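You operate a simulated robot arm through the tools that you are given. There is no shell and no other tool.

The job below is to be done with a simulated robot arm. You get a single attempt, and the scene is never put back.

## Task
Wipe the smear under the punnet slide with the blue pad from the drawer.
Fine: pad back, drawer shut, slide out again. Where these are worked on the way, their far stop is far enough and under half their travel is too little: punnet slide. What is to be rubbed or washed off counts as gone when no trace of it is left.

Only the result counts: the job must be done as asked and must still hold three seconds after the hand-in. Knocking over, shifting, dropping, spilling or breaking anything else fails it.

## Robot
A 6-joint arm with a two-finger parallel gripper, fixed in place. Base frame: the origin is on the floor under the middle of its stand, x ahead of it, y to its left, z up; the work surface is at about z = 78. Units: cm, degrees, N and s.
With the tool pointing down near the work surface it reaches from about 32 to 82 cm from the base axis. Its first joint turns from -166.0 to 166.0 degrees. Payload 3.43 kg.
Tool frame: the origin (TCP) lies between the finger pads and is the grasp point; the fingertips stand 3.4 cm ahead of it; z points along the fingers, y is the line along which they close. Largest opening 12.8 cm; finger width 2.4, thickness 1.2; the body of the gripper, 4.8 by 13 cm, starts 9.6 cm behind the TCP.
Orientation is that of the tool frame in the base frame, as a unit quaternion [x, y, z, w]. With the fingers straight down and closing along the base's y, the tool's x points along the base's -x, its y along +y and its z along -z.

## Interface
- The arm moves only by the tool jog_arm. Its argument "increments" is a list of rows, each an object (a shift or turn left out is 0, a gripper value left out holds the last) with "slide": the shift along the tool's x, y, z in cm, a list of three; "turn": the turn, a rotation vector about the tool's x, y, z in degrees, a list of three; "grip": the opening, from 0 (shut) to 1 (fully open). In form: [{"slide": [dx, dy, dz], "turn": [rx, ry, rz], "grip": grip}, ...]. A call has 1 to 20 rows; each row shifts and turns the commanded pose from where the row before left it, along the tool's axes as they then stand. A row lasts 0.2 s, in which the tool goes at most 5 cm and 8.6 degrees; a call with a longer step from one row to the next is refused whole, and so is a gripper value outside its range. Where a pose cannot be reached the arm comes as near as it can. A force on the tool above 40 N (or 10 N above the force at the start of the call, whichever is more), or a blocked arm, ends the call early, and 0.2 s more pass. Each finger travels about 4.5 cm/s and halts on what it meets, pressing with about 32 N; the grip force reading is that of the motor and also rises with nothing between the fingers. The clock runs only during rows and for 0.2 s after the last one: add rows that do not move to give the fingers time. The reply holds the time, the measured pose of the TCP, the force on the tool along the base axes, the opening and the grip force, in the units named above and with some noise, with the torque about the TCP (base axes, N m) and any sound that the robot's microphone picked up, and new pictures: "show" is both (left out), scene, wrist or none.
- Cameras (640 x 400 px; columns grow to the right, rows downward): "scene" is fixed at [6.75, 65.23, 137.46]; the picture's right is [-0.66, -0.75, 0.00], its down [-0.73, 0.65, -0.21] and it looks along [0.16, -0.14, -0.98] (base axes); focal length 214 px, centre (320, 200). "wrist" rides on the gripper at [7.6, -1.1, -16] in the tool frame; the picture's right is [0.15, 0.99, 0.00], its down [-0.88, 0.13, -0.46] and it looks along [-0.45, 0.07, 0.89] (tool axes); focal length 234 px, centre (320, 200).
- pixel_to_xyz(camera, pixels): for up to 12 pixels [column, row] of the newest picture of that camera ("zoom" is the newest enlarged one), the place [x, y, z] in the base frame of the surface seen there, good to about 0.2 cm, but the place of the scene camera against the robot may be out by one fixed shift of up to 2.5 cm in any direction. The clock stands still meanwhile.
- zoom(camera, box): a new picture of the part [left, top, right, bottom] of that camera's present view, enlarged. The clock stands still meanwhile.
- job_done(): hands the job in; it is judged then, once.

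Unless the task says otherwise, let go and move clear before handing in.

The tools are called after "Request:" by a JSON object that holds its "name" and its "arguments". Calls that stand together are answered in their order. jog_arm: Moves the arm, as the interface text tells. Its arguments: {"type":"object","properties":{"increments":{"type":"array","items":{"type":"object","properties":{"slide":{"type":"array","items":{"type":"number"}},"turn":{"type":"array","items":{"type":"number"}},"grip":{"type":"number"}}}},"show":{"type":"string","enum":["both","scene","wrist","none"]}},"required":["increments"]} The other tools are called the same way: pixel_to_xyz (camera, pixels) gives the place of the surface under pixels of a picture; zoom (camera, box) takes an enlarged picture of a part of a camera's view; job_done () hands the job in.

At the start:

```text
time: 0.0
eef_pos: [21.18, 43.06, 106.37]
orientation: [0.0, 1.0, 0.0, 0.0]
wrist_force: [0.6, -0.5, 0.7]
torque: [-0.06, 0.01, 0.05]
grip_width: 12.81
gripper_force: 0.1
```

scene: 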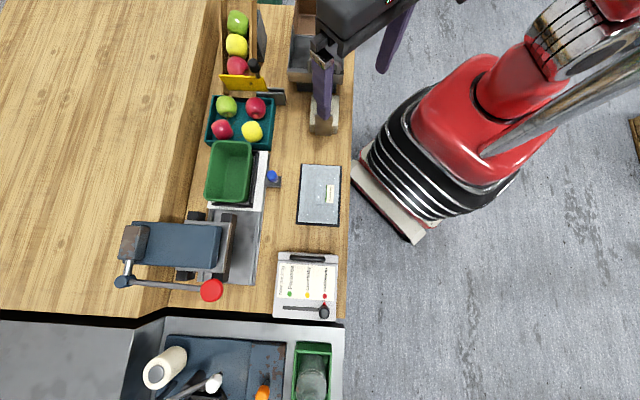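
wrist: 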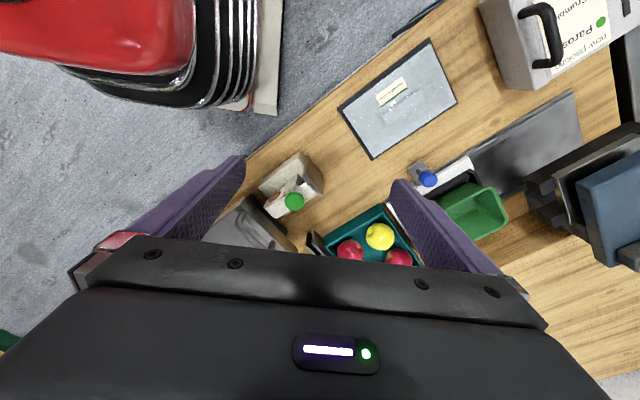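

The scene picture shows a green punnet at about (230,170) on a white slide with a blue knob at (272,177), a drawer-like unit near (318,50), and a labelled box at (305,285). I'll zoom in to understand these before moving.

Request:
{"name": "zoom", "arguments": {"camera": "scene", "box": [180, 120, 340, 220]}}

Request:
{"name": "zoom", "arguments": {"camera": "scene", "box": [200, 0, 360, 100]}}

Request:
{"name": "zoom", "arguments": {"camera": "scene", "box": [100, 200, 260, 300]}}

Request:
{"name": "zoom", "arguments": {"camera": "scene", "box": [240, 240, 368, 320]}}

Request:
{"name": "zoom", "arguments": {"camera": "scene", "box": [130, 300, 350, 400]}}

Request:
{"name": "zoom", "arguments": {"camera": "wrist", "box": [180, 130, 420, 280]}}

Request:
{"name": "zoom", "arguments": {"camera": "wrist", "box": [380, 90, 640, 252]}}

```text
4.00 times, centred on (260, 170) of scene
```

zoom: 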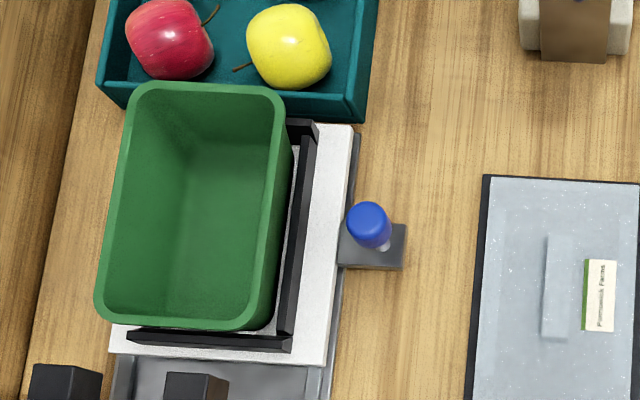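

```text
4.00 times, centred on (280, 50) of scene
```

zoom: 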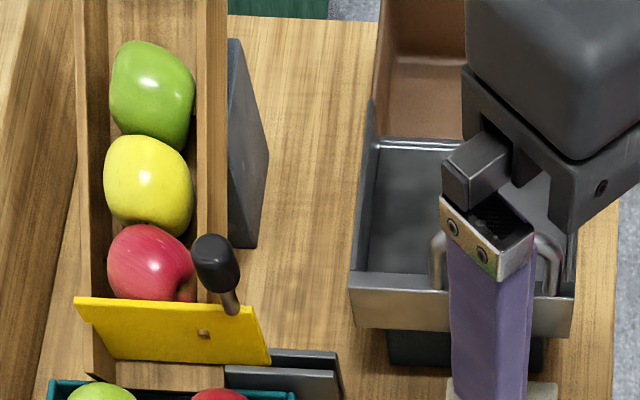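

```text
4.00 times, centred on (180, 250) of scene
```

zoom: 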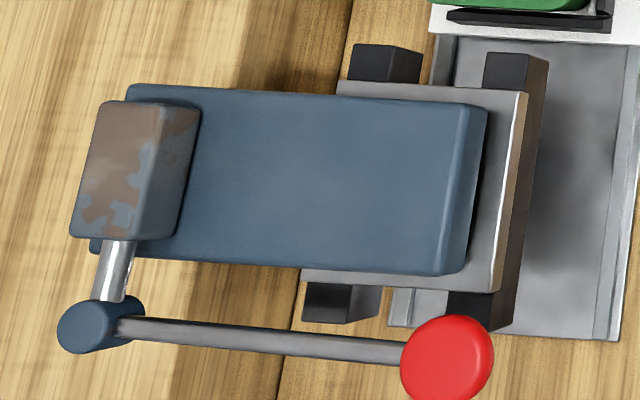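

```text
5.00 times, centred on (304, 280) of scene
```

zoom: 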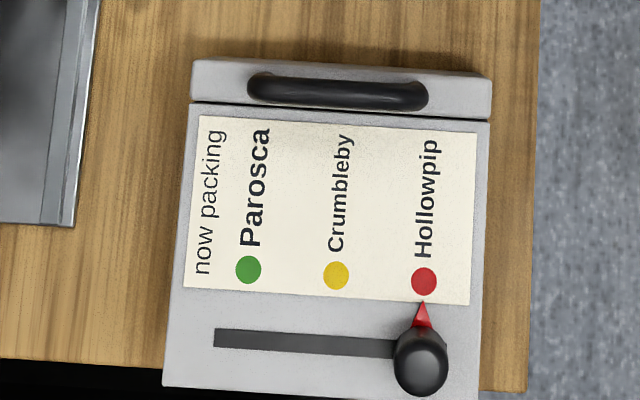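

```text
2.91 times, centred on (240, 350) of scene
```

zoom: 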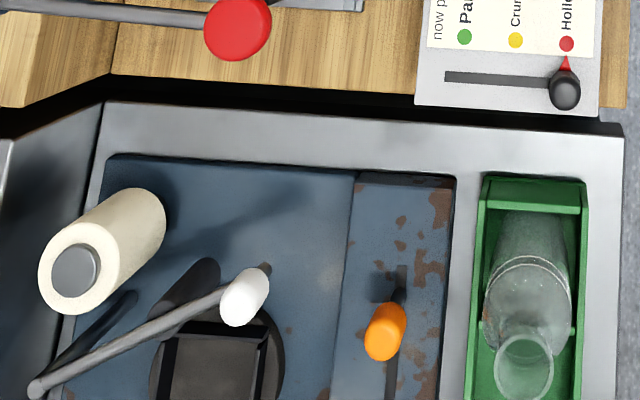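

```text
2.67 times, centred on (300, 205) of wrist
```

zoom: 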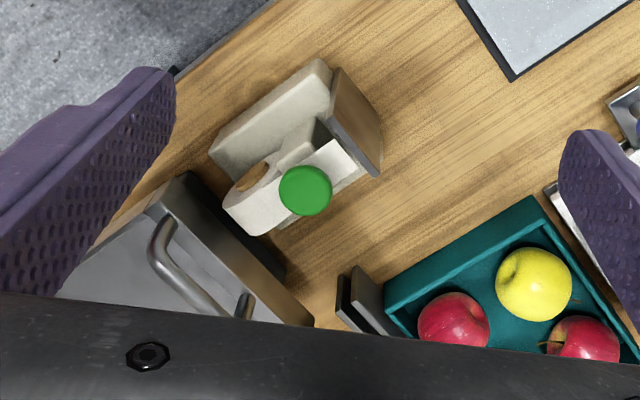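

```text
2.46 times, centred on (510, 171) of wrist
```

zoom: 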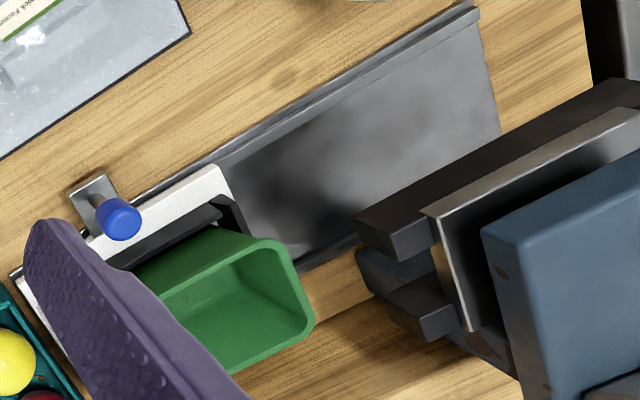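

The drawer near scene (318,50) is partly hidden by the arm, so I'll measure the main features first, then move the arm for a clear view.

Request:
{"name": "pixel_to_xyz", "arguments": {"camera": "scene", "pixels": [[272, 176], [278, 182], [262, 155], [260, 205], [206, 205], [258, 280], [206, 155], [248, 147], [230, 180], [318, 195], [232, 80], [265, 98]]}}

Request:
{"name": "pixel_to_xyz", "arguments": {"camera": "wrist", "pixels": [[427, 178], [420, 168], [470, 158], [575, 95], [480, 200], [500, 240], [294, 202], [310, 175], [265, 225], [240, 235], [330, 235], [400, 100]]}}

Request:
{"name": "pixel_to_xyz", "arguments": {"camera": "scene", "pixels": [[290, 75], [342, 78], [293, 38], [300, 60], [305, 15], [335, 60], [312, 125], [335, 130], [305, 85], [310, 67], [294, 5], [318, 88]]}}

```text
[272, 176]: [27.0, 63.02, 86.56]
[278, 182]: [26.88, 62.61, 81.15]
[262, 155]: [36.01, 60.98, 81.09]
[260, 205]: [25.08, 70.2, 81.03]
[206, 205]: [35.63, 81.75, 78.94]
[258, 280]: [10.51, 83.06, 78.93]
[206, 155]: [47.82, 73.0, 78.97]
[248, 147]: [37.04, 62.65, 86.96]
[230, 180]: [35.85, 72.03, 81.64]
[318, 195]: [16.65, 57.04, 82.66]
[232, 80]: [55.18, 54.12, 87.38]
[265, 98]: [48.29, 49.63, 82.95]
```

```text
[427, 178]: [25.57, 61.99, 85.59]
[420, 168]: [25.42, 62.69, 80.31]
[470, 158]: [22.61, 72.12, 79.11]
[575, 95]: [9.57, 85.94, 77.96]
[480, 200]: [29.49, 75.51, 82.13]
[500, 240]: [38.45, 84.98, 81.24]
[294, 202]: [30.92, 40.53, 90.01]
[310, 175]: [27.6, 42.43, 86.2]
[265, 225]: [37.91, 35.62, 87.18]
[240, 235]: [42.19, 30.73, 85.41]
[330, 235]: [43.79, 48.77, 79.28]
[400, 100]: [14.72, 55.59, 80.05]
```

```text
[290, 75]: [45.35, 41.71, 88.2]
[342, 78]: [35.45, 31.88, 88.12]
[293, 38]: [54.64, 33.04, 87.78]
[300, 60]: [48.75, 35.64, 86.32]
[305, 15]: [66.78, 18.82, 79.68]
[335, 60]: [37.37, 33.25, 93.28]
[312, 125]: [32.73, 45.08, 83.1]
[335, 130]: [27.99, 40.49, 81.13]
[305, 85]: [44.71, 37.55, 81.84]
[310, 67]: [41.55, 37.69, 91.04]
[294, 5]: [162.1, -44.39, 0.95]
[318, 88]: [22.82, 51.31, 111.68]
```

The knob reads (25.6,62,85.6) from the wrist and (27,63,86.6) from the scene camera, so the scene camera is off by about (1.4,1,1). I'll move the arm toward -y to see the drawer with both cameras.

Request:
{"name": "jog_arm", "arguments": {"increments": [{"slide": [-0.4, -4, -0.8]}, {"slide": [-0.4, -4, -0.8]}, {"slide": [-0.4, -4, -0.8]}, {"slide": [-0.4, -4, -0.8]}, {"slide": [-0.4, -4, -0.8]}, {}]}}

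```text
time: 1.4
eef_pos: [23.43, 23.12, 110.44]
orientation: [0.0, 1.0, 0.0, 0.0]
wrist_force: [0.1, 0.3, -0.4]
torque: [-0.01, -0.02, 0.03]
grip_width: 12.81
gripper_force: 0.0
```

scene: 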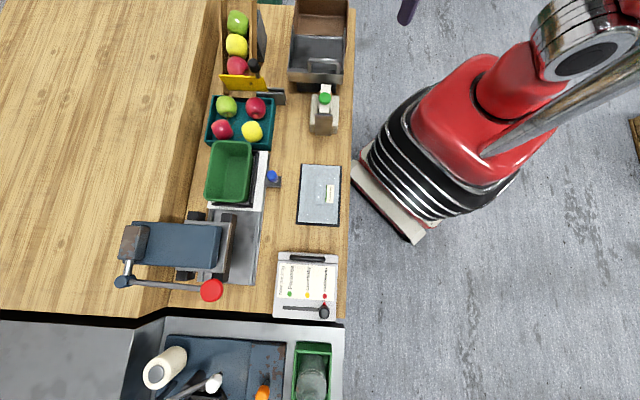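
wrist: 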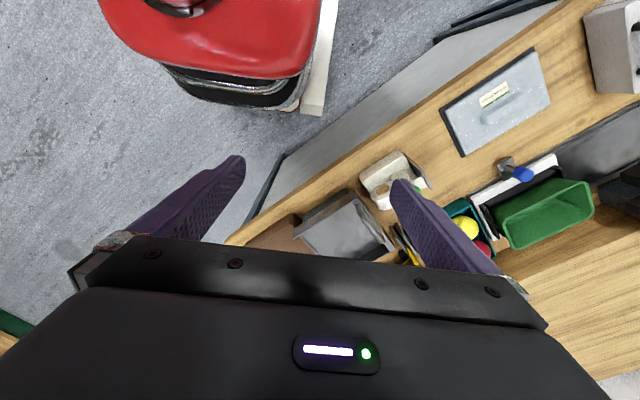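

Request:
{"name": "zoom", "arguments": {"camera": "scene", "box": [270, 0, 366, 60]}}

Request:
{"name": "zoom", "arguments": {"camera": "scene", "box": [270, 40, 366, 140]}}

Request:
{"name": "zoom", "arguments": {"camera": "wrist", "box": [220, 140, 420, 265]}}

Request:
{"name": "zoom", "arguments": {"camera": "scene", "box": [280, 150, 360, 230]}}

```text
6.67 times, centred on (318, 30) of scene
```

zoom: 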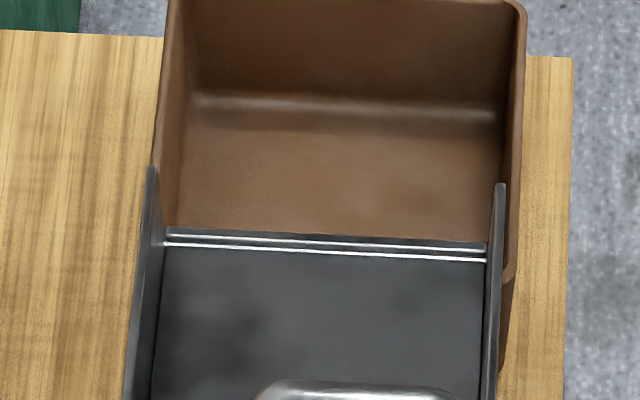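

```text
4.00 times, centred on (318, 90) of scene
```

zoom: 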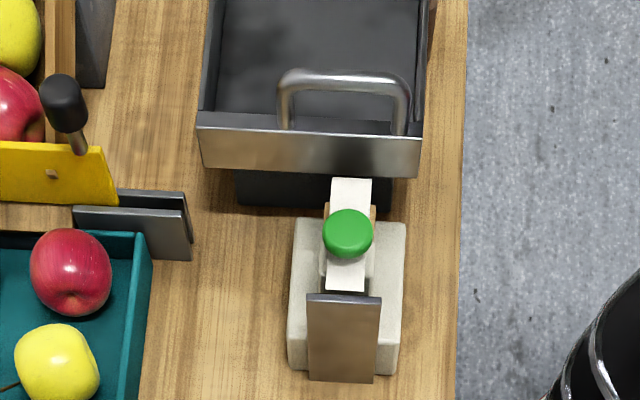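

```text
3.20 times, centred on (320, 202) of wrist
```

zoom: 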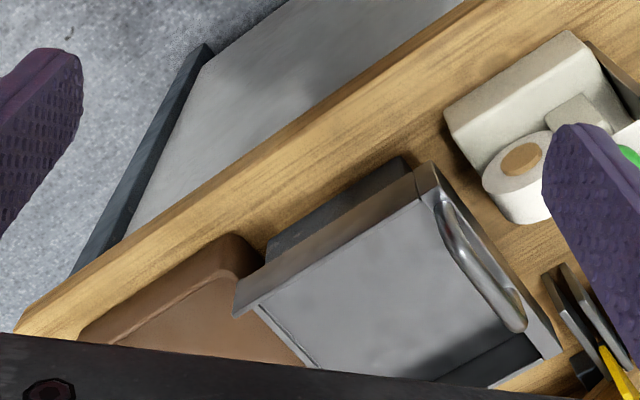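

```text
5.00 times, centred on (320, 190) of scene
```

zoom: 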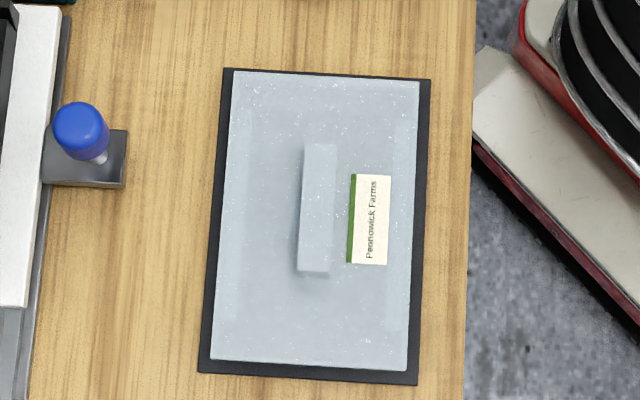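

The scene shows two handled items: the grey/brown unit at (318,45) and the "now packing" box with a black handle at (307,258). I'll measure both to find the drawer.

Request:
{"name": "pixel_to_xyz", "arguments": {"camera": "scene", "pixels": [[293, 50], [296, 55], [310, 45], [335, 45], [318, 36], [320, 20], [320, 5], [292, 20], [344, 30], [318, 60], [318, 74], [318, 84]]}}

Request:
{"name": "pixel_to_xyz", "arguments": {"camera": "scene", "pixels": [[307, 258], [280, 256], [336, 257], [280, 265], [334, 268], [305, 285], [275, 317], [335, 318], [323, 312], [285, 308], [270, 260], [307, 251]]}}

Request:
{"name": "zoom", "arguments": {"camera": "wrist", "box": [420, 0, 640, 138]}}

```text
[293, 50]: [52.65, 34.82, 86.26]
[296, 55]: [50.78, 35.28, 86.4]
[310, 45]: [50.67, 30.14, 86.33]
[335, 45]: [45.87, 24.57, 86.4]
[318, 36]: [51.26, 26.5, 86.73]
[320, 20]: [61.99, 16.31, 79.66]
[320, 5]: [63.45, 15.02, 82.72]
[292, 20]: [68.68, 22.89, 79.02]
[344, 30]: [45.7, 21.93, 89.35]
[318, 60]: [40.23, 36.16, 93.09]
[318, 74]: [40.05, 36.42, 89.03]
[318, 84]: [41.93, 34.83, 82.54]
```

```text
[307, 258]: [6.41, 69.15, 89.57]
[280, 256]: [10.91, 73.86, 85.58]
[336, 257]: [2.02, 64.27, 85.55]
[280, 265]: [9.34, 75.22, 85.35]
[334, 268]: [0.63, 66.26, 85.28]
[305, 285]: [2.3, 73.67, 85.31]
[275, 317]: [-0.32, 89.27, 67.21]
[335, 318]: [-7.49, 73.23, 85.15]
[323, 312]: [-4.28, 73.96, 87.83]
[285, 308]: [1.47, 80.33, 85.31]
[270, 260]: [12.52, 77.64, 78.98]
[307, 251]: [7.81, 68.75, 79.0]
```

```text
2.90 times, centred on (530, 69) of wrist
```

zoom: 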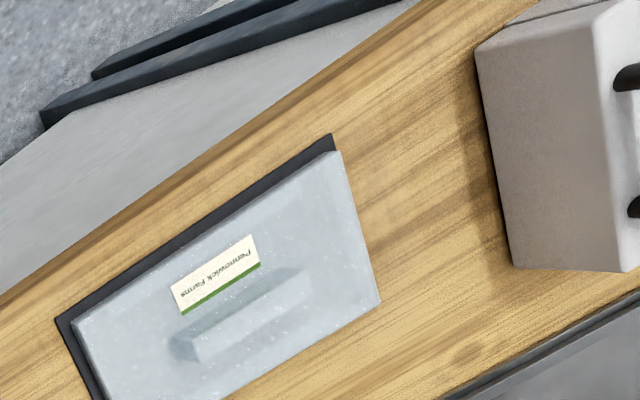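

The label box top sits at z≈84.3 with a bow handle on its front strip, so it looks like a shut drawer; the grey unit looks empty. I'll measure the press and fruit items before moving nearer.

Request:
{"name": "pixel_to_xyz", "arguments": {"camera": "scene", "pixels": [[211, 290], [180, 245], [135, 245], [222, 235], [197, 217], [226, 215], [183, 276], [124, 283], [230, 150], [222, 190], [244, 200], [255, 230]]}}

Request:
{"name": "pixel_to_xyz", "arguments": {"camera": "scene", "pixels": [[254, 66], [245, 80], [260, 40], [270, 97], [324, 98], [320, 115], [300, 200], [335, 180], [318, 195], [345, 100], [347, 250], [225, 40]]}}

```text
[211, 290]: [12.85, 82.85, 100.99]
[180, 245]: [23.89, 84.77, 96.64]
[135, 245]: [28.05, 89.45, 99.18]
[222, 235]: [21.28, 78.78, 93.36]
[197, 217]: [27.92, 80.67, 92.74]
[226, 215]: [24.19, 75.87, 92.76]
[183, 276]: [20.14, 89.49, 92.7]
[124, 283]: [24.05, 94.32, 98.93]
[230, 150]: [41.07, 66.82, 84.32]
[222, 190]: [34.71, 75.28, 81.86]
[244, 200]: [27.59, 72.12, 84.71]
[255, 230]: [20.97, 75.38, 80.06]
```

```text
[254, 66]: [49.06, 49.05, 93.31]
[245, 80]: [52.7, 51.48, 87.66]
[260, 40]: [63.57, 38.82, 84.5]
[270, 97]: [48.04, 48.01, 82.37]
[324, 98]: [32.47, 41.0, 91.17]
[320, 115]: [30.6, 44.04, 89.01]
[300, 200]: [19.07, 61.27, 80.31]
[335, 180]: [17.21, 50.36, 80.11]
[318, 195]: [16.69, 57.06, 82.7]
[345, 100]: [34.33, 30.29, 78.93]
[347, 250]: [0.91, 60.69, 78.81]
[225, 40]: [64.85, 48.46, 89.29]
```

The press tops out near z≈98 and its red ball near z≈100, so z≈106 is clear. I'll move the arm over the grey plate for a closer wrist look at the slide and the label box.

Request:
{"name": "jog_arm", "arguments": {"increments": [{"slide": [0.9, 4, 0.5]}, {"slide": [0.9, 4, 0.5]}, {"slide": [0.9, 4, 0.5]}, {"slide": [0.9, 4, 0.5]}, {"slide": [0.9, 4, 0.5]}, {"slide": [0.9, 4, 0.5]}, {"slide": [0.9, 4, 0.5]}, {"slide": [0.9, 4, 0.5]}, {}], "show": "wrist"}}

```text
time: 3.4
eef_pos: [15.8, 55.25, 106.2]
orientation: [0.0, 1.0, 0.0, 0.0]
wrist_force: [0.1, 0.2, 0.2]
torque: [0.01, 0.02, 0.02]
grip_width: 12.83
gripper_force: 0.0
```

wrist: 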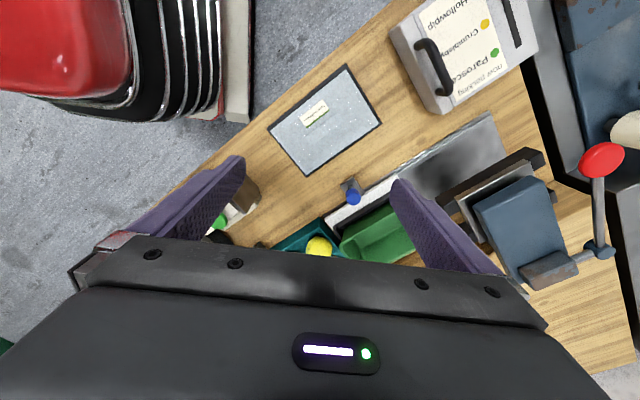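

Request:
{"name": "zoom", "arguments": {"camera": "wrist", "box": [300, 100, 540, 250]}}

Request:
{"name": "zoom", "arguments": {"camera": "wrist", "box": [370, 0, 546, 110]}}

Request:
{"name": "pixel_to_xyz", "arguments": {"camera": "wrist", "pixels": [[440, 75], [420, 40], [437, 70], [422, 45], [437, 110], [393, 33], [450, 95], [460, 80], [415, 15], [350, 190], [354, 196], [450, 160]]}}

```text
2.67 times, centred on (420, 175) of wrist
```

zoom: 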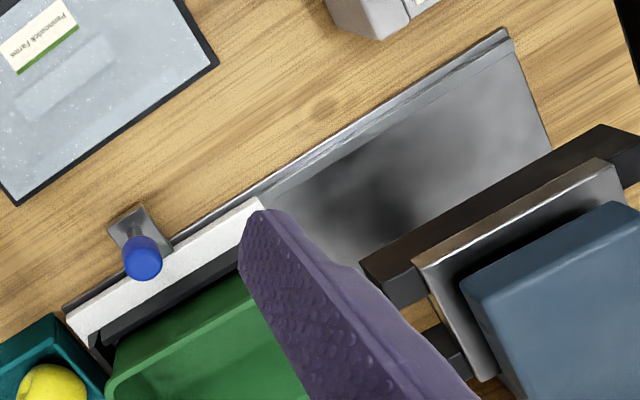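

```text
3.64 times, centred on (458, 55) of wrist
```

zoom: 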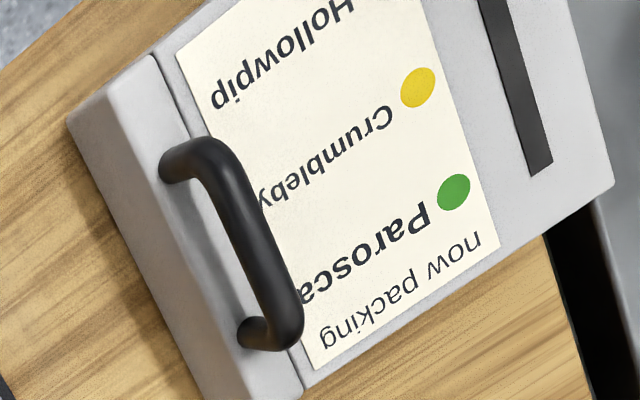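

```text
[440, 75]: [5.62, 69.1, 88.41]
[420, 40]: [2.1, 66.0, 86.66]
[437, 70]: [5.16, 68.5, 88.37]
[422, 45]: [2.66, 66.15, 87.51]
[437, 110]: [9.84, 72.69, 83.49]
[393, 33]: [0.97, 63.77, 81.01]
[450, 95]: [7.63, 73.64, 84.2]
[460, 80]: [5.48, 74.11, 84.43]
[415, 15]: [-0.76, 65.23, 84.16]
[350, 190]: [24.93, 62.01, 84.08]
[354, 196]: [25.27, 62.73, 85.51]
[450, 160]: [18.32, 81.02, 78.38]
```

The wrist view shows the blue knob at (352,193) on a bracket beside the white slide, and the drawer's bow handle at (432,60) with its top at z≈88.4. I'll measure edges to fix the direction of both the rail and the drawer.

Request:
{"name": "pixel_to_xyz", "arguments": {"camera": "wrist", "pixels": [[488, 114], [440, 143], [400, 169], [330, 214], [345, 180], [341, 185], [357, 192], [352, 200], [346, 66], [381, 122], [304, 175], [269, 130]]}}

Request:
{"name": "pixel_to_xyz", "arguments": {"camera": "scene", "pixels": [[296, 224], [339, 226], [302, 164], [340, 166], [276, 253], [338, 254], [268, 176], [276, 178], [272, 172], [272, 181], [255, 284], [263, 156]]}}

```text
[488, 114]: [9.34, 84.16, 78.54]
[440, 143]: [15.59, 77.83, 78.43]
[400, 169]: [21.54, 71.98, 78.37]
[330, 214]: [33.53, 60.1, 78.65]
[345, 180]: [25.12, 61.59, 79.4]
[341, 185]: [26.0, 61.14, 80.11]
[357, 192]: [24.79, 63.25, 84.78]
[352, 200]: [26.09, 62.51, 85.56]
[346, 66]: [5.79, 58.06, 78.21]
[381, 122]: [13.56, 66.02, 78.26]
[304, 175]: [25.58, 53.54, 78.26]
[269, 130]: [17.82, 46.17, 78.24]
```

```text
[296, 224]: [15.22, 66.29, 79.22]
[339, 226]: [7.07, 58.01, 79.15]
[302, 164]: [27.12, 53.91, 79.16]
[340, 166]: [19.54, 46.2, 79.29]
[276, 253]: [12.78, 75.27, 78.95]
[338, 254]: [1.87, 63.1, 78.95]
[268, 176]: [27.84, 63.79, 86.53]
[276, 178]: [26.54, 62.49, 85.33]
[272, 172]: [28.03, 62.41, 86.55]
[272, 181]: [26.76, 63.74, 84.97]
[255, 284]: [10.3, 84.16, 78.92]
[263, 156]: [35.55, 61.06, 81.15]
```

Both the rail and the drawer lie at 45° in the base frame, and the drawer front is about 7.3 cm short of the Pennowick block, which limits how far it can open. I'll turn the tool 45° and go above the blue knob near (25.5,62.5).

Request:
{"name": "jog_arm", "arguments": {"increments": [{"turn": [0, 0, -7.5]}, {"turn": [0, 0, -7.5]}, {"turn": [0, 0, -7.5]}, {"turn": [0, 0, -7.5]}, {"turn": [0, 0, -7.5]}, {"turn": [0, 0, -7.5]}, {"slide": [-3, -0.43, 2.8]}, {"slide": [-3, -0.43, 2.8]}, {"slide": [-3, -0.43, 2.8]}, {"slide": [-3, -0.43, 2.8]}, {}]}}

```text
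time: 5.8
eef_pos: [25.52, 62.19, 95.24]
orientation: [-0.383, 0.924, 0.0, 0.0]
wrist_force: [0.2, -0.7, 0.3]
torque: [-0.02, -0.01, 0.01]
grip_width: 12.81
gripper_force: 0.1
```

scene: 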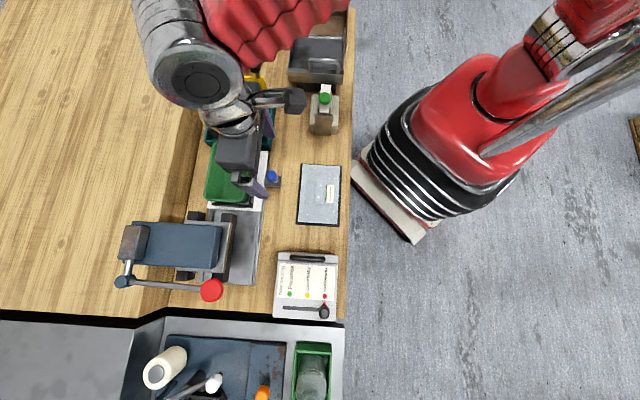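
wrist: 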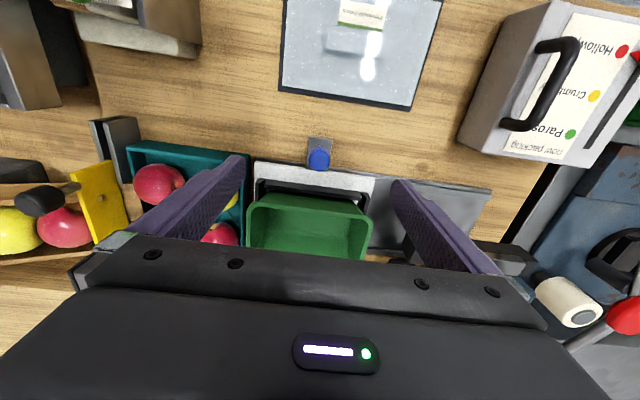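

The knob is straight ahead at wrist (319,158), on a bracket joined to the white slide. I'll zoom in to check how it is fixed.

Request:
{"name": "zoom", "arguments": {"camera": "wrist", "box": [240, 120, 400, 220]}}

Request:
{"name": "pixel_to_xyz", "arguments": {"camera": "wrist", "pixels": [[319, 158], [319, 140], [310, 143], [329, 143], [319, 165], [258, 165], [372, 180], [376, 175], [253, 163], [370, 215], [490, 190], [420, 180]]}}

```text
4.00 times, centred on (320, 170) of wrist
```

zoom: 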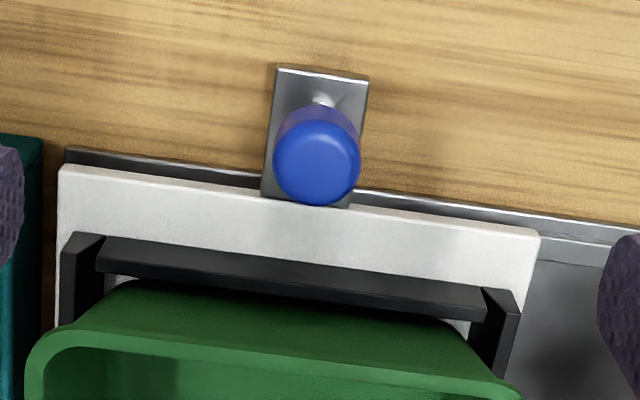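

```text
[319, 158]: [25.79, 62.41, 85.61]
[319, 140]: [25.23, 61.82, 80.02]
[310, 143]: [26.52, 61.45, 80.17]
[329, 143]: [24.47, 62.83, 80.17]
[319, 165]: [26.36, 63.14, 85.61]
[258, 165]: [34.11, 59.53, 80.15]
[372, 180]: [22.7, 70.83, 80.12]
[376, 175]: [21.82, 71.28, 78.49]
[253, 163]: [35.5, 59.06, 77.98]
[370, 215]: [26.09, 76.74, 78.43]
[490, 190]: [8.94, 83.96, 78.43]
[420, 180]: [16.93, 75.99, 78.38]
```

The blue knob stands on a bracket fixed to the slide, its top centre near (25.8,62.4,85.6). I'll tilt the tool 12° away from the press side and lower it around the knob.

Request:
{"name": "jog_arm", "arguments": {"increments": [{"turn": [0, -6, 0]}, {"turn": [0, -6, 0]}, {"slide": [0.38, -0.01, 2.12]}, {"slide": [0.38, -0.01, 2.12]}, {"slide": [0.38, -0.01, 2.12]}, {"slide": [0.38, -0.01, 2.12]}, {"slide": [0.38, -0.01, 2.12]}, {}]}}

```text
time: 7.6
eef_pos: [25.85, 62.29, 84.47]
orientation: [-0.381, 0.919, 0.04, 0.097]
wrist_force: [-0.4, -0.5, -0.2]
torque: [0.0, 0.0, 0.0]
grip_width: 12.81
gripper_force: 0.1
```

scene: 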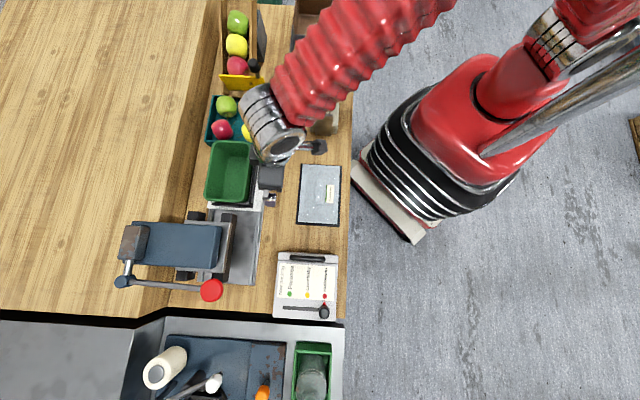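
wrist: 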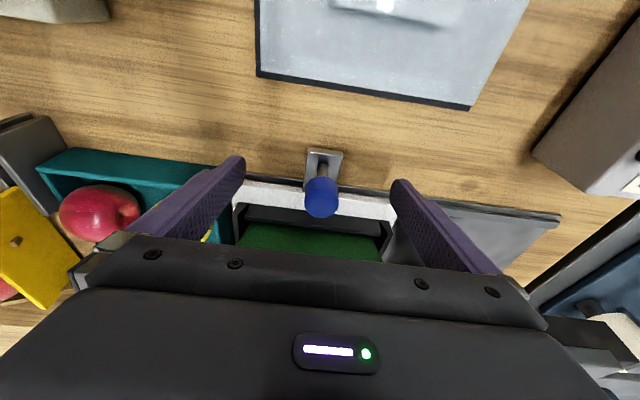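

The knob sits between the open fingers at wrist (321,195) and no force is felt. I'll close on it.

Request:
{"name": "jog_arm", "arguments": {"increments": [{"grip": 0}, {"grip": 0}, {"grip": 0}, {"grip": 0}, {"grip": 0}, {"grip": 0}, {"grip": 0}, {"grip": 0}]}}

```text
time: 9.4
eef_pos: [25.66, 62.43, 84.44]
orientation: [-0.381, 0.919, 0.041, 0.096]
wrist_force: [-12.8, 15.6, -5.1]
torque: [0.26, 0.02, 0.06]
grip_width: 2.56
gripper_force: 45.2
```

scene: 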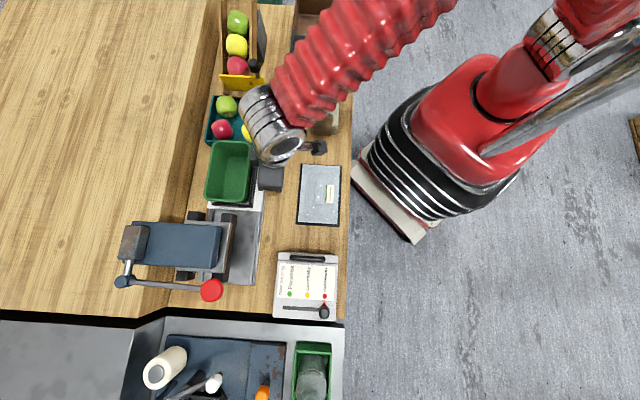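
wrist: 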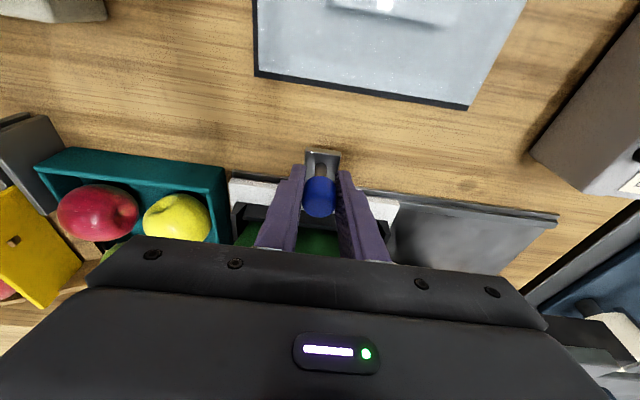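

The fingers hold the knob at 2.56 cm. I'll push the slide toward the press along tool +y in small steps.

Request:
{"name": "jog_arm", "arguments": {"increments": [{"slide": [0, 0.6, 0]}, {"slide": [0, 0.8, 0]}, {"slide": [0, 0.8, 0]}, {"slide": [0, 0.8, 0]}, {}]}}

```text
time: 10.6
eef_pos: [23.69, 64.51, 84.43]
orientation: [-0.381, 0.919, 0.04, 0.096]
wrist_force: [-6.2, -6.5, 8.3]
torque: [-0.1, 0.07, 0.03]
grip_width: 2.51
gripper_force: 45.1
```

scene: 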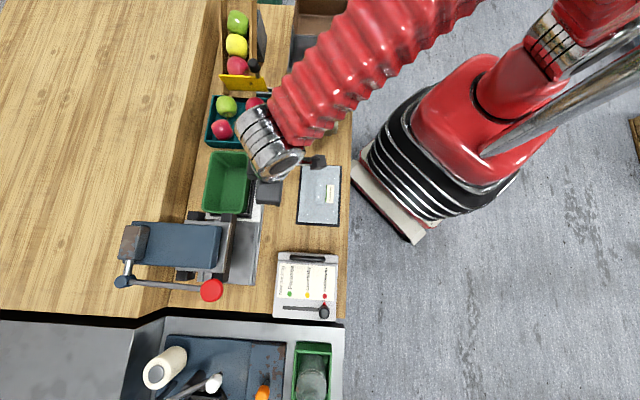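
wrist: 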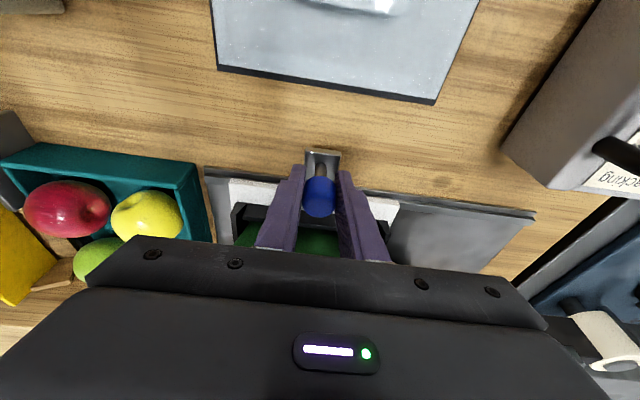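

The slide and punnet move with the tool (now at (23.7,64.5)) with modest force. I'll keep pushing in 1 cm steps while watching the force and the press.

Request:
{"name": "jog_arm", "arguments": {"increments": [{"slide": [0.1, 1, 0]}, {"slide": [0.05, 1, 0]}, {"slide": [0, 1, 0]}, {"slide": [0, 1, 0]}, {}]}}

```text
time: 11.8
eef_pos: [20.84, 67.35, 84.38]
orientation: [-0.381, 0.919, 0.04, 0.098]
wrist_force: [10.1, 10.5, -2.6]
torque: [0.31, -0.34, 0.05]
grip_width: 2.52
gripper_force: 45.0
```

scene: 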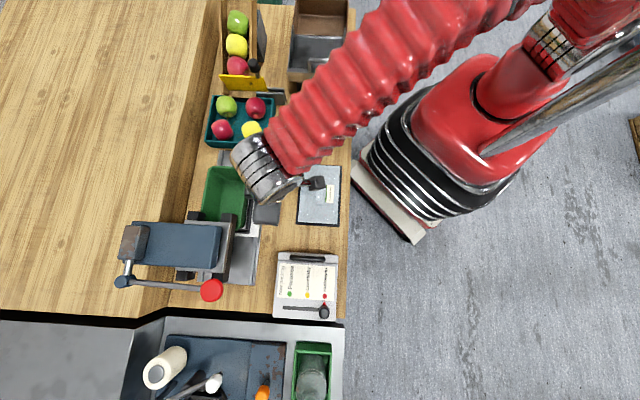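
wrist: 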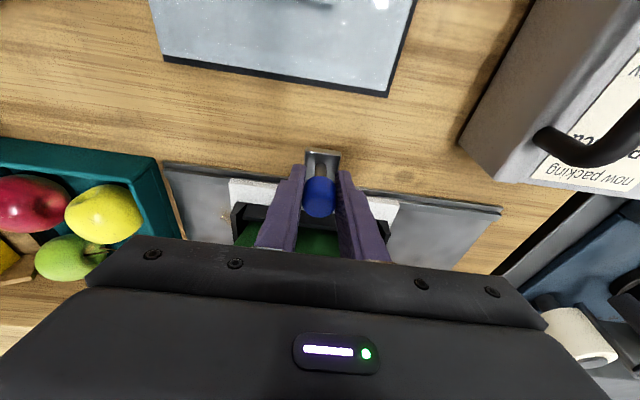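

The slide has gone about 7 cm and the punnet is nearing the press. The side force swung to +v, so I'll ease back slightly in x and keep pushing.

Request:
{"name": "jog_arm", "arguments": {"increments": [{"slide": [-0.08, 1, 0]}, {"slide": [0, 1, 0]}, {"slide": [0, 1, 0]}, {}]}}

Request:
{"name": "zoom", "arguments": {"camera": "scene", "box": [160, 140, 320, 300]}}

```text
time: 12.8
eef_pos: [18.81, 69.5, 84.32]
orientation: [-0.38, 0.919, 0.038, 0.095]
wrist_force: [-2.1, -1.6, -3.9]
torque: [-0.07, 0.07, 0.03]
grip_width: 2.53
gripper_force: 44.9
```

scene: 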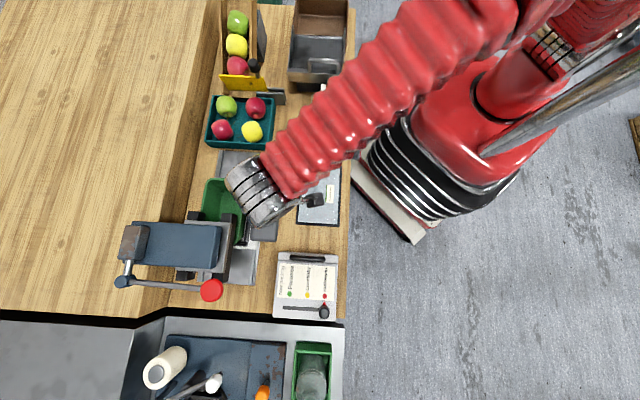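
wrist: 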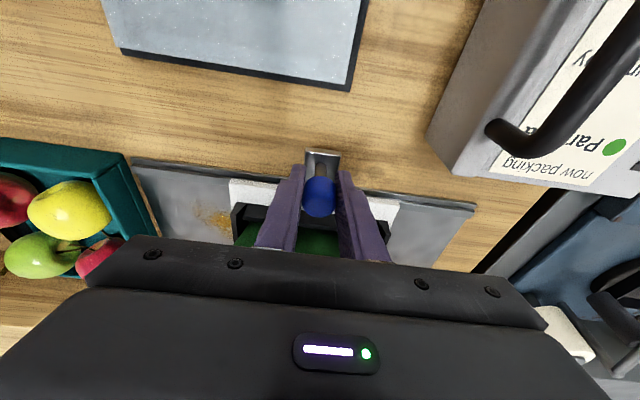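

```text
2.50 times, centred on (240, 220) of scene
```

zoom: 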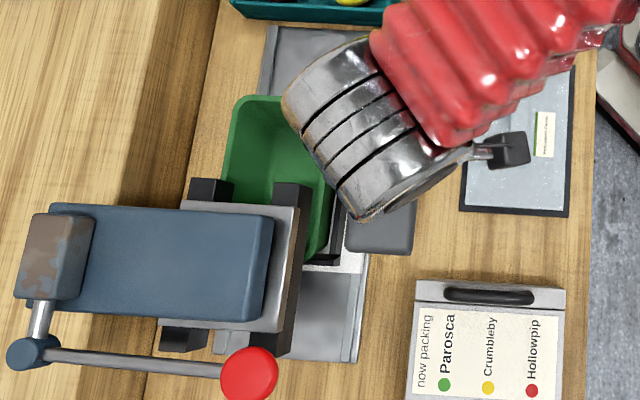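

An orange-brown smear is now visible on the plate at wrist (212,218), and the punnet is passing under the press freely. I'll continue toward the far stop.

Request:
{"name": "jog_arm", "arguments": {"increments": [{"slide": [0, 1, 0]}, {"slide": [0, 1, 0]}, {"slide": [0, 1, 0]}, {}]}}

Request:
{"name": "zoom", "arguments": {"camera": "wrist", "box": [60, 120, 300, 270]}}

```text
time: 13.8
eef_pos: [16.74, 71.6, 84.36]
orientation: [-0.381, 0.919, 0.04, 0.096]
wrist_force: [-6.2, -6.9, -6.0]
torque: [-0.13, 0.11, 0.02]
grip_width: 2.55
gripper_force: 44.4
```

scene: 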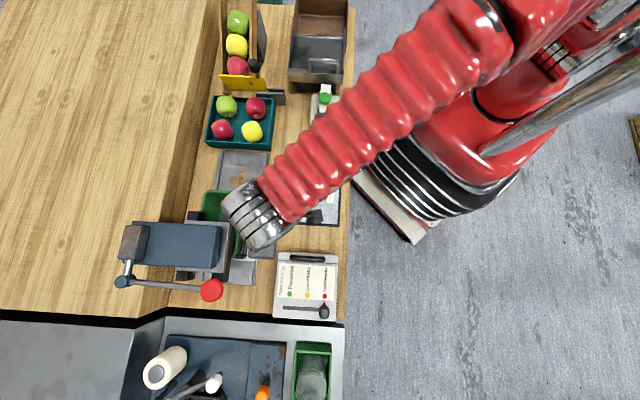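
wrist: 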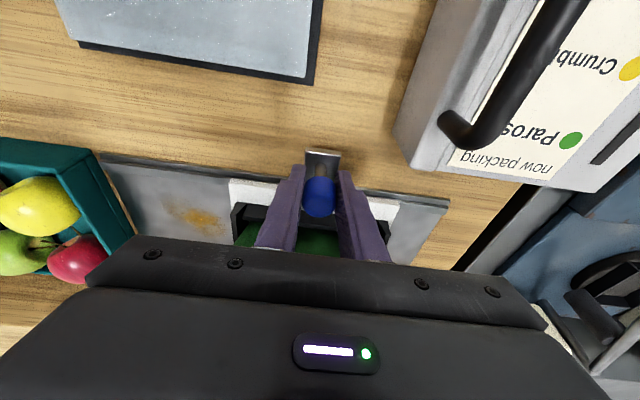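

```text
2.67 times, centred on (180, 195) of wrist
```

zoom: 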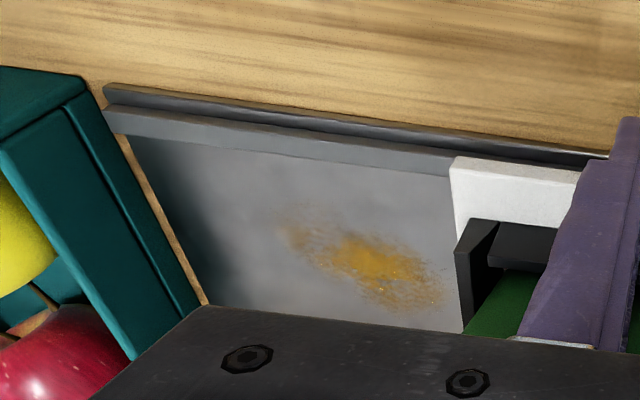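

The smear is fully exposed at zoom (370,265), and the slide has travelled 13 cm. I'll go on to find the far stop.

Request:
{"name": "jog_arm", "arguments": {"increments": [{"slide": [0.03, 0.8, 0]}, {"slide": [0, 0.8, 0]}, {"slide": [0, 0.8, 0]}, {}]}}

```text
time: 14.8
eef_pos: [14.95, 73.36, 84.34]
orientation: [-0.381, 0.919, 0.04, 0.097]
wrist_force: [-2.7, -3.7, -7.2]
torque: [0.0, -0.04, -0.01]
grip_width: 2.53
gripper_force: 44.8
```

scene: 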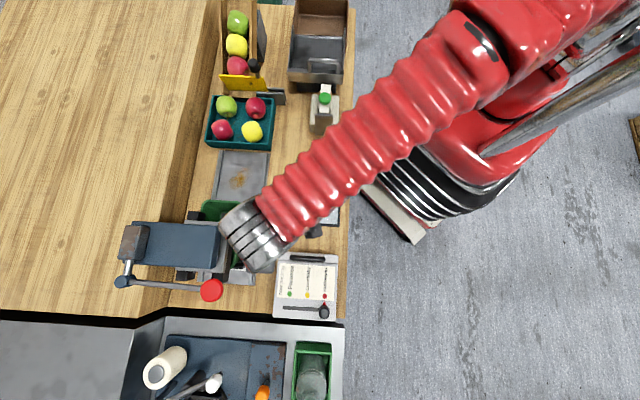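
wrist: 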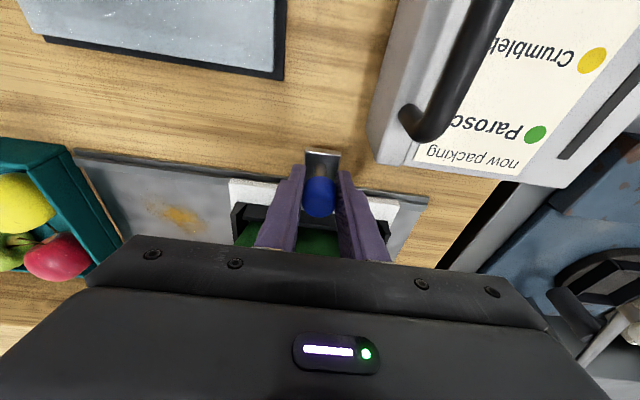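

The slide is now at 15.4 cm of travel with little force. I'll push a few more centimetres for wiping room.

Request:
{"name": "jog_arm", "arguments": {"increments": [{"slide": [0, 0.8, 0]}, {"slide": [0, 0.8, 0]}, {"slide": [0, 0.8, 0]}, {"slide": [0, 0.6, 0]}, {}]}}

```text
time: 16.0
eef_pos: [13.03, 75.26, 84.36]
orientation: [-0.38, 0.919, 0.037, 0.097]
wrist_force: [9.1, -23.1, -2.7]
torque: [-0.42, -0.17, -0.08]
grip_width: 2.51
gripper_force: 45.4
```

scene: 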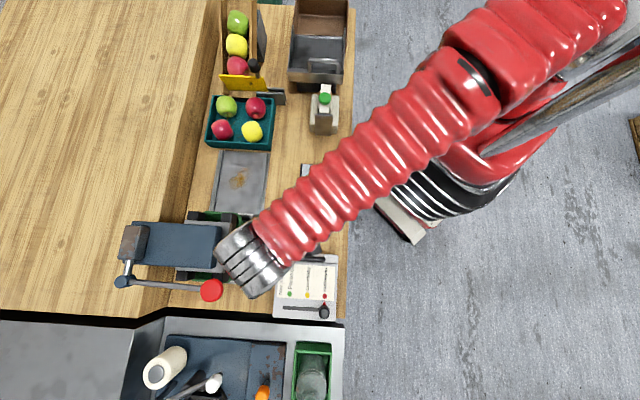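
wrist: 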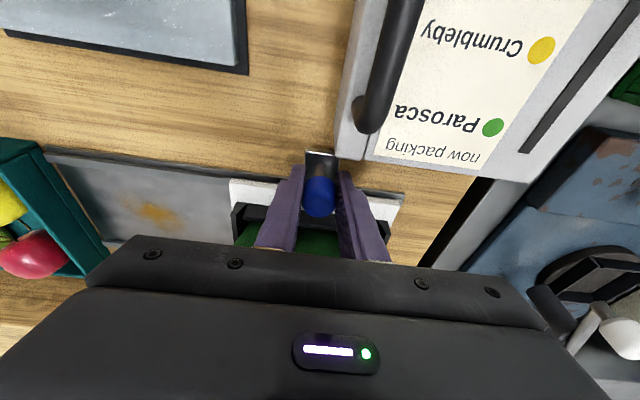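

Force rose to about 23 N along the rail at (13.0,75.3), 18.1 cm from the start, which looks like the far stop. I'll zoom in to check that the bracket isn't touching the label box near wrist (337,155).

Request:
{"name": "zoom", "arguments": {"camera": "wrist", "box": [260, 110, 420, 210]}}

Request:
{"name": "pixel_to_xyz", "arguments": {"camera": "wrist", "pixels": [[310, 152], [320, 151], [333, 154], [336, 158], [345, 160], [370, 163], [155, 215], [130, 205], [178, 222], [110, 195], [230, 185], [200, 230]]}}

```text
4.00 times, centred on (340, 160) of wrist
```

zoom: 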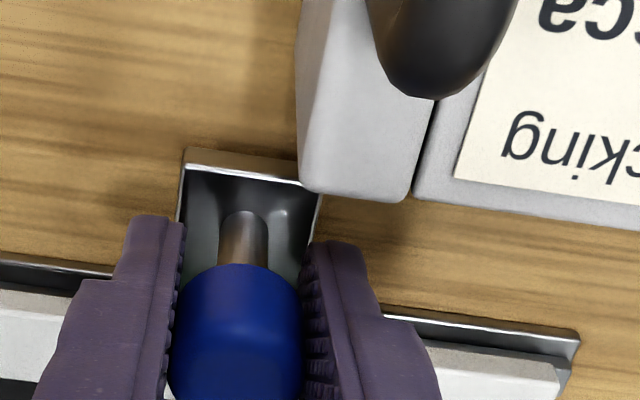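

```text
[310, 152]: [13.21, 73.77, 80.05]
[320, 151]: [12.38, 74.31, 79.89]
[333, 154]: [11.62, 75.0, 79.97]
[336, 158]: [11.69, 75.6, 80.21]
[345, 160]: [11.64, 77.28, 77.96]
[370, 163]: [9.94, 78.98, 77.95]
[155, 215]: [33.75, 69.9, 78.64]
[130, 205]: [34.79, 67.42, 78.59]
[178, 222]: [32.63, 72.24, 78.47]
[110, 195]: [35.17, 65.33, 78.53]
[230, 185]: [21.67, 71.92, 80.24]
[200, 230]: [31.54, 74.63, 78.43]
```

The bracket sits at v≈61.3, about 3 cm clear of the label box, so this is the real end stop. I'll relax the push, open the fingers and lift off.

Request:
{"name": "jog_arm", "arguments": {"increments": [{"slide": [0, -0.3, 0]}, {"grip": 0.5}, {"grip": 0.5}, {"grip": 0.5}, {"slide": [-0.6, 0, -2.93]}, {"slide": [-0.6, 0, -2.93]}, {"slide": [-0.6, 0, -2.93]}, {"slide": [-0.6, 0, -2.93]}, {"turn": [0, 6, 0]}, {"turn": [0, 6, 0]}, {}]}}

```text
time: 18.4
eef_pos: [12.89, 75.11, 96.22]
orientation: [-0.382, 0.924, 0.0, -0.001]
wrist_force: [-0.4, 0.0, -0.5]
torque: [0.01, 0.0, 0.02]
grip_width: 6.43
gripper_force: 0.2
```

scene: 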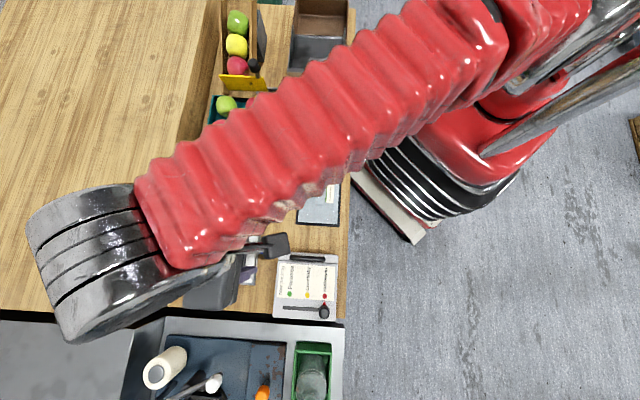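
wrist: 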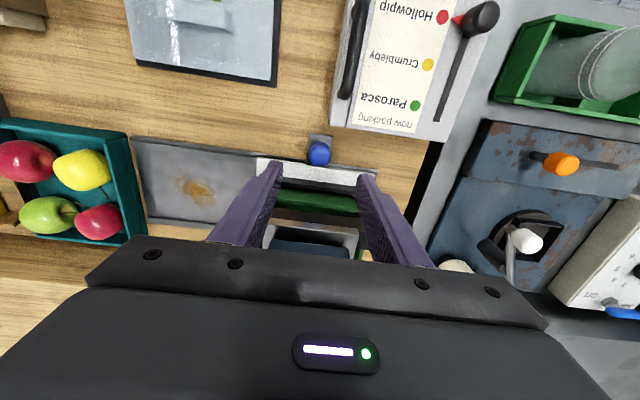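

The slide stayed put and the force is zero; the smear shows at wrist (195,188). I'll measure the smear, slide edge and drawer handle from here.

Request:
{"name": "pixel_to_xyz", "arguments": {"camera": "wrist", "pixels": [[172, 180], [195, 188], [215, 195], [195, 200], [140, 140], [255, 158], [150, 220], [352, 45], [345, 85], [360, 10], [334, 100], [345, 5]]}}

Request:
{"name": "zoom", "arguments": {"camera": "wrist", "box": [110, 120, 270, 220]}}

Request:
{"name": "zoom", "arguments": {"camera": "wrist", "box": [280, 0, 504, 140]}}

```text
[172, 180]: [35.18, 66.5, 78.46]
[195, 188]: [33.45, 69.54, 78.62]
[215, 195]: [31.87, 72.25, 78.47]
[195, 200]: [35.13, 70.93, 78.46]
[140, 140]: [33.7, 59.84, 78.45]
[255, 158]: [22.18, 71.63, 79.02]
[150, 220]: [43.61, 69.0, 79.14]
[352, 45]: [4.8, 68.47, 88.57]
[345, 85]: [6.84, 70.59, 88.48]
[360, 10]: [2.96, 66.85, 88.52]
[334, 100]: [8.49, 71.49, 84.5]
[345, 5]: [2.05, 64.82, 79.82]
```

```text
4.00 times, centred on (190, 170) of wrist
```

zoom: 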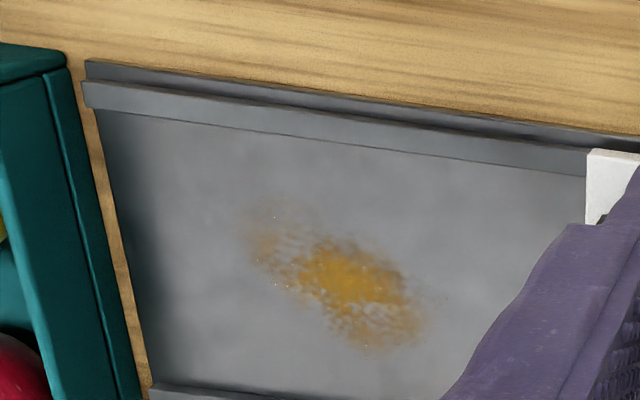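

```text
2.86 times, centred on (392, 70) of wrist
```

zoom: 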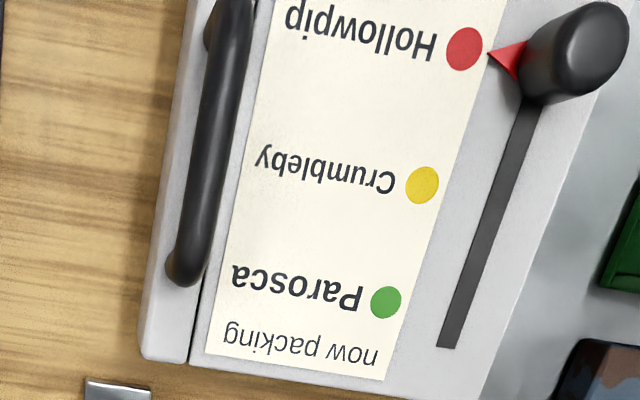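

The smear centres on about (33.5,69.6) and the handle bar runs at z≈88.5 around (4.8,68.5). I'll move the open fingers over the middle of the handle.

Request:
{"name": "jog_arm", "arguments": {"increments": [{"slide": [3.4, 0.36, 0]}, {"slide": [3.4, 0.36, 0]}, {"slide": [3.4, 0.36, 0]}, {"slide": [0, 0, 1.5]}, {}]}}

```text
time: 19.6
eef_pos: [5.0, 68.76, 94.79]
orientation: [-0.383, 0.924, 0.001, 0.0]
wrist_force: [-0.4, 0.8, 0.5]
torque: [-0.01, -0.05, 0.0]
grip_width: 6.4
gripper_force: 0.1
```

scene: 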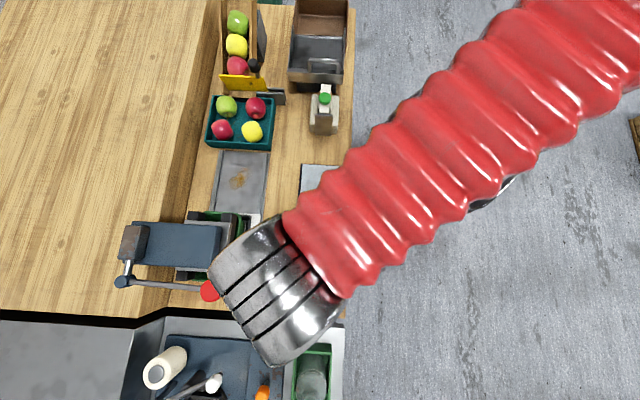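
wrist: 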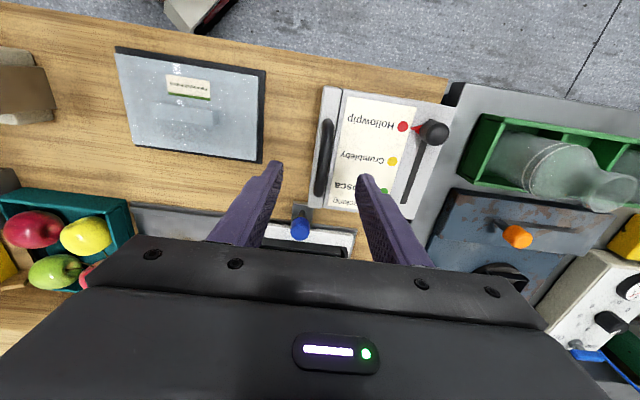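

The handle is centred between the fingers at wrist (323,155). I'll descend to z≈88.6 and close on it.

Request:
{"name": "jog_arm", "arguments": {"increments": [{"slide": [0, 0.05, 2]}, {"slide": [0, 0.05, 2]}, {"slide": [0, 0.05, 2.1]}, {"grip": 0}, {"grip": 0}, {"grip": 0}, {"grip": 0}, {"grip": 0}, {}], "show": "wrist"}}

```text
time: 21.6
eef_pos: [4.99, 68.82, 88.71]
orientation: [-0.382, 0.924, 0.0, 0.0]
wrist_force: [0.2, 0.3, -2.5]
torque: [0.08, -0.08, -0.02]
grip_width: 1.11
gripper_force: 44.6
```

wrist: 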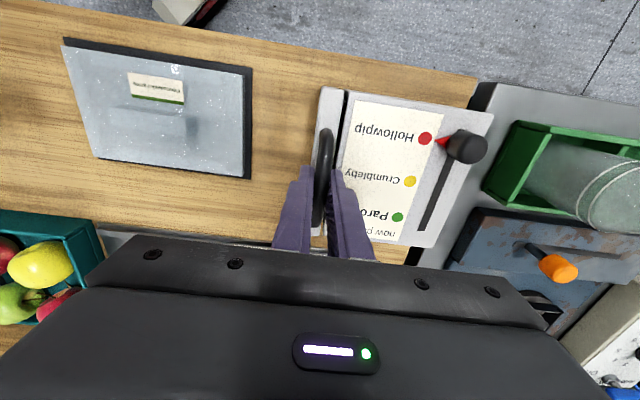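

The fingers hold the bar at 1.11 cm. I'll pull the drawer out slowly toward the Pennowick block and check after a few centimetres.

Request:
{"name": "jog_arm", "arguments": {"increments": [{"slide": [0, -0.6, 0]}, {"slide": [0, -0.8, 0]}, {"slide": [0, -0.8, 0]}, {"slide": [0, -0.8, 0]}, {}]}}

```text
time: 22.8
eef_pos: [7.01, 66.75, 88.7]
orientation: [-0.383, 0.924, 0.0, -0.001]
wrist_force: [-4.4, -3.3, -1.9]
torque: [-0.15, 0.2, 0.0]
grip_width: 1.15
gripper_force: 44.7
```

scene: 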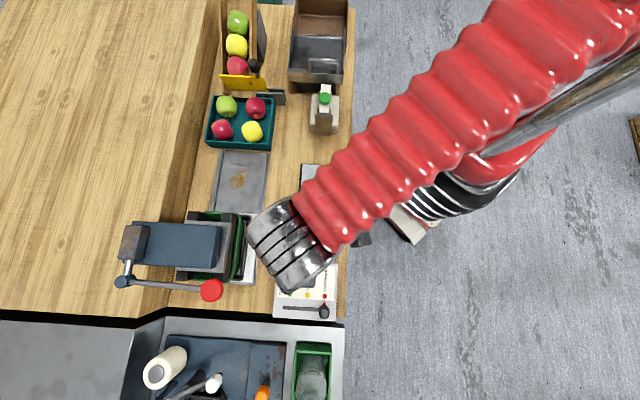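
wrist: 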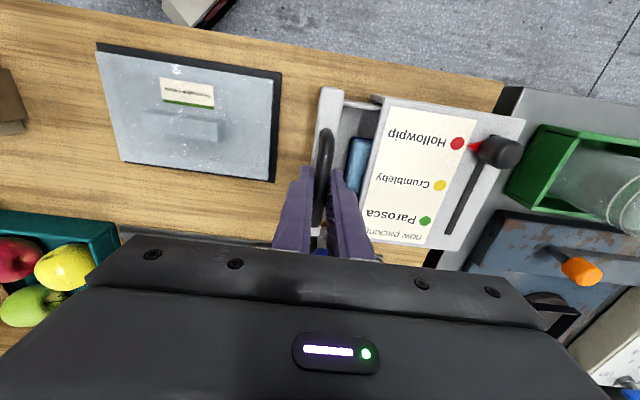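

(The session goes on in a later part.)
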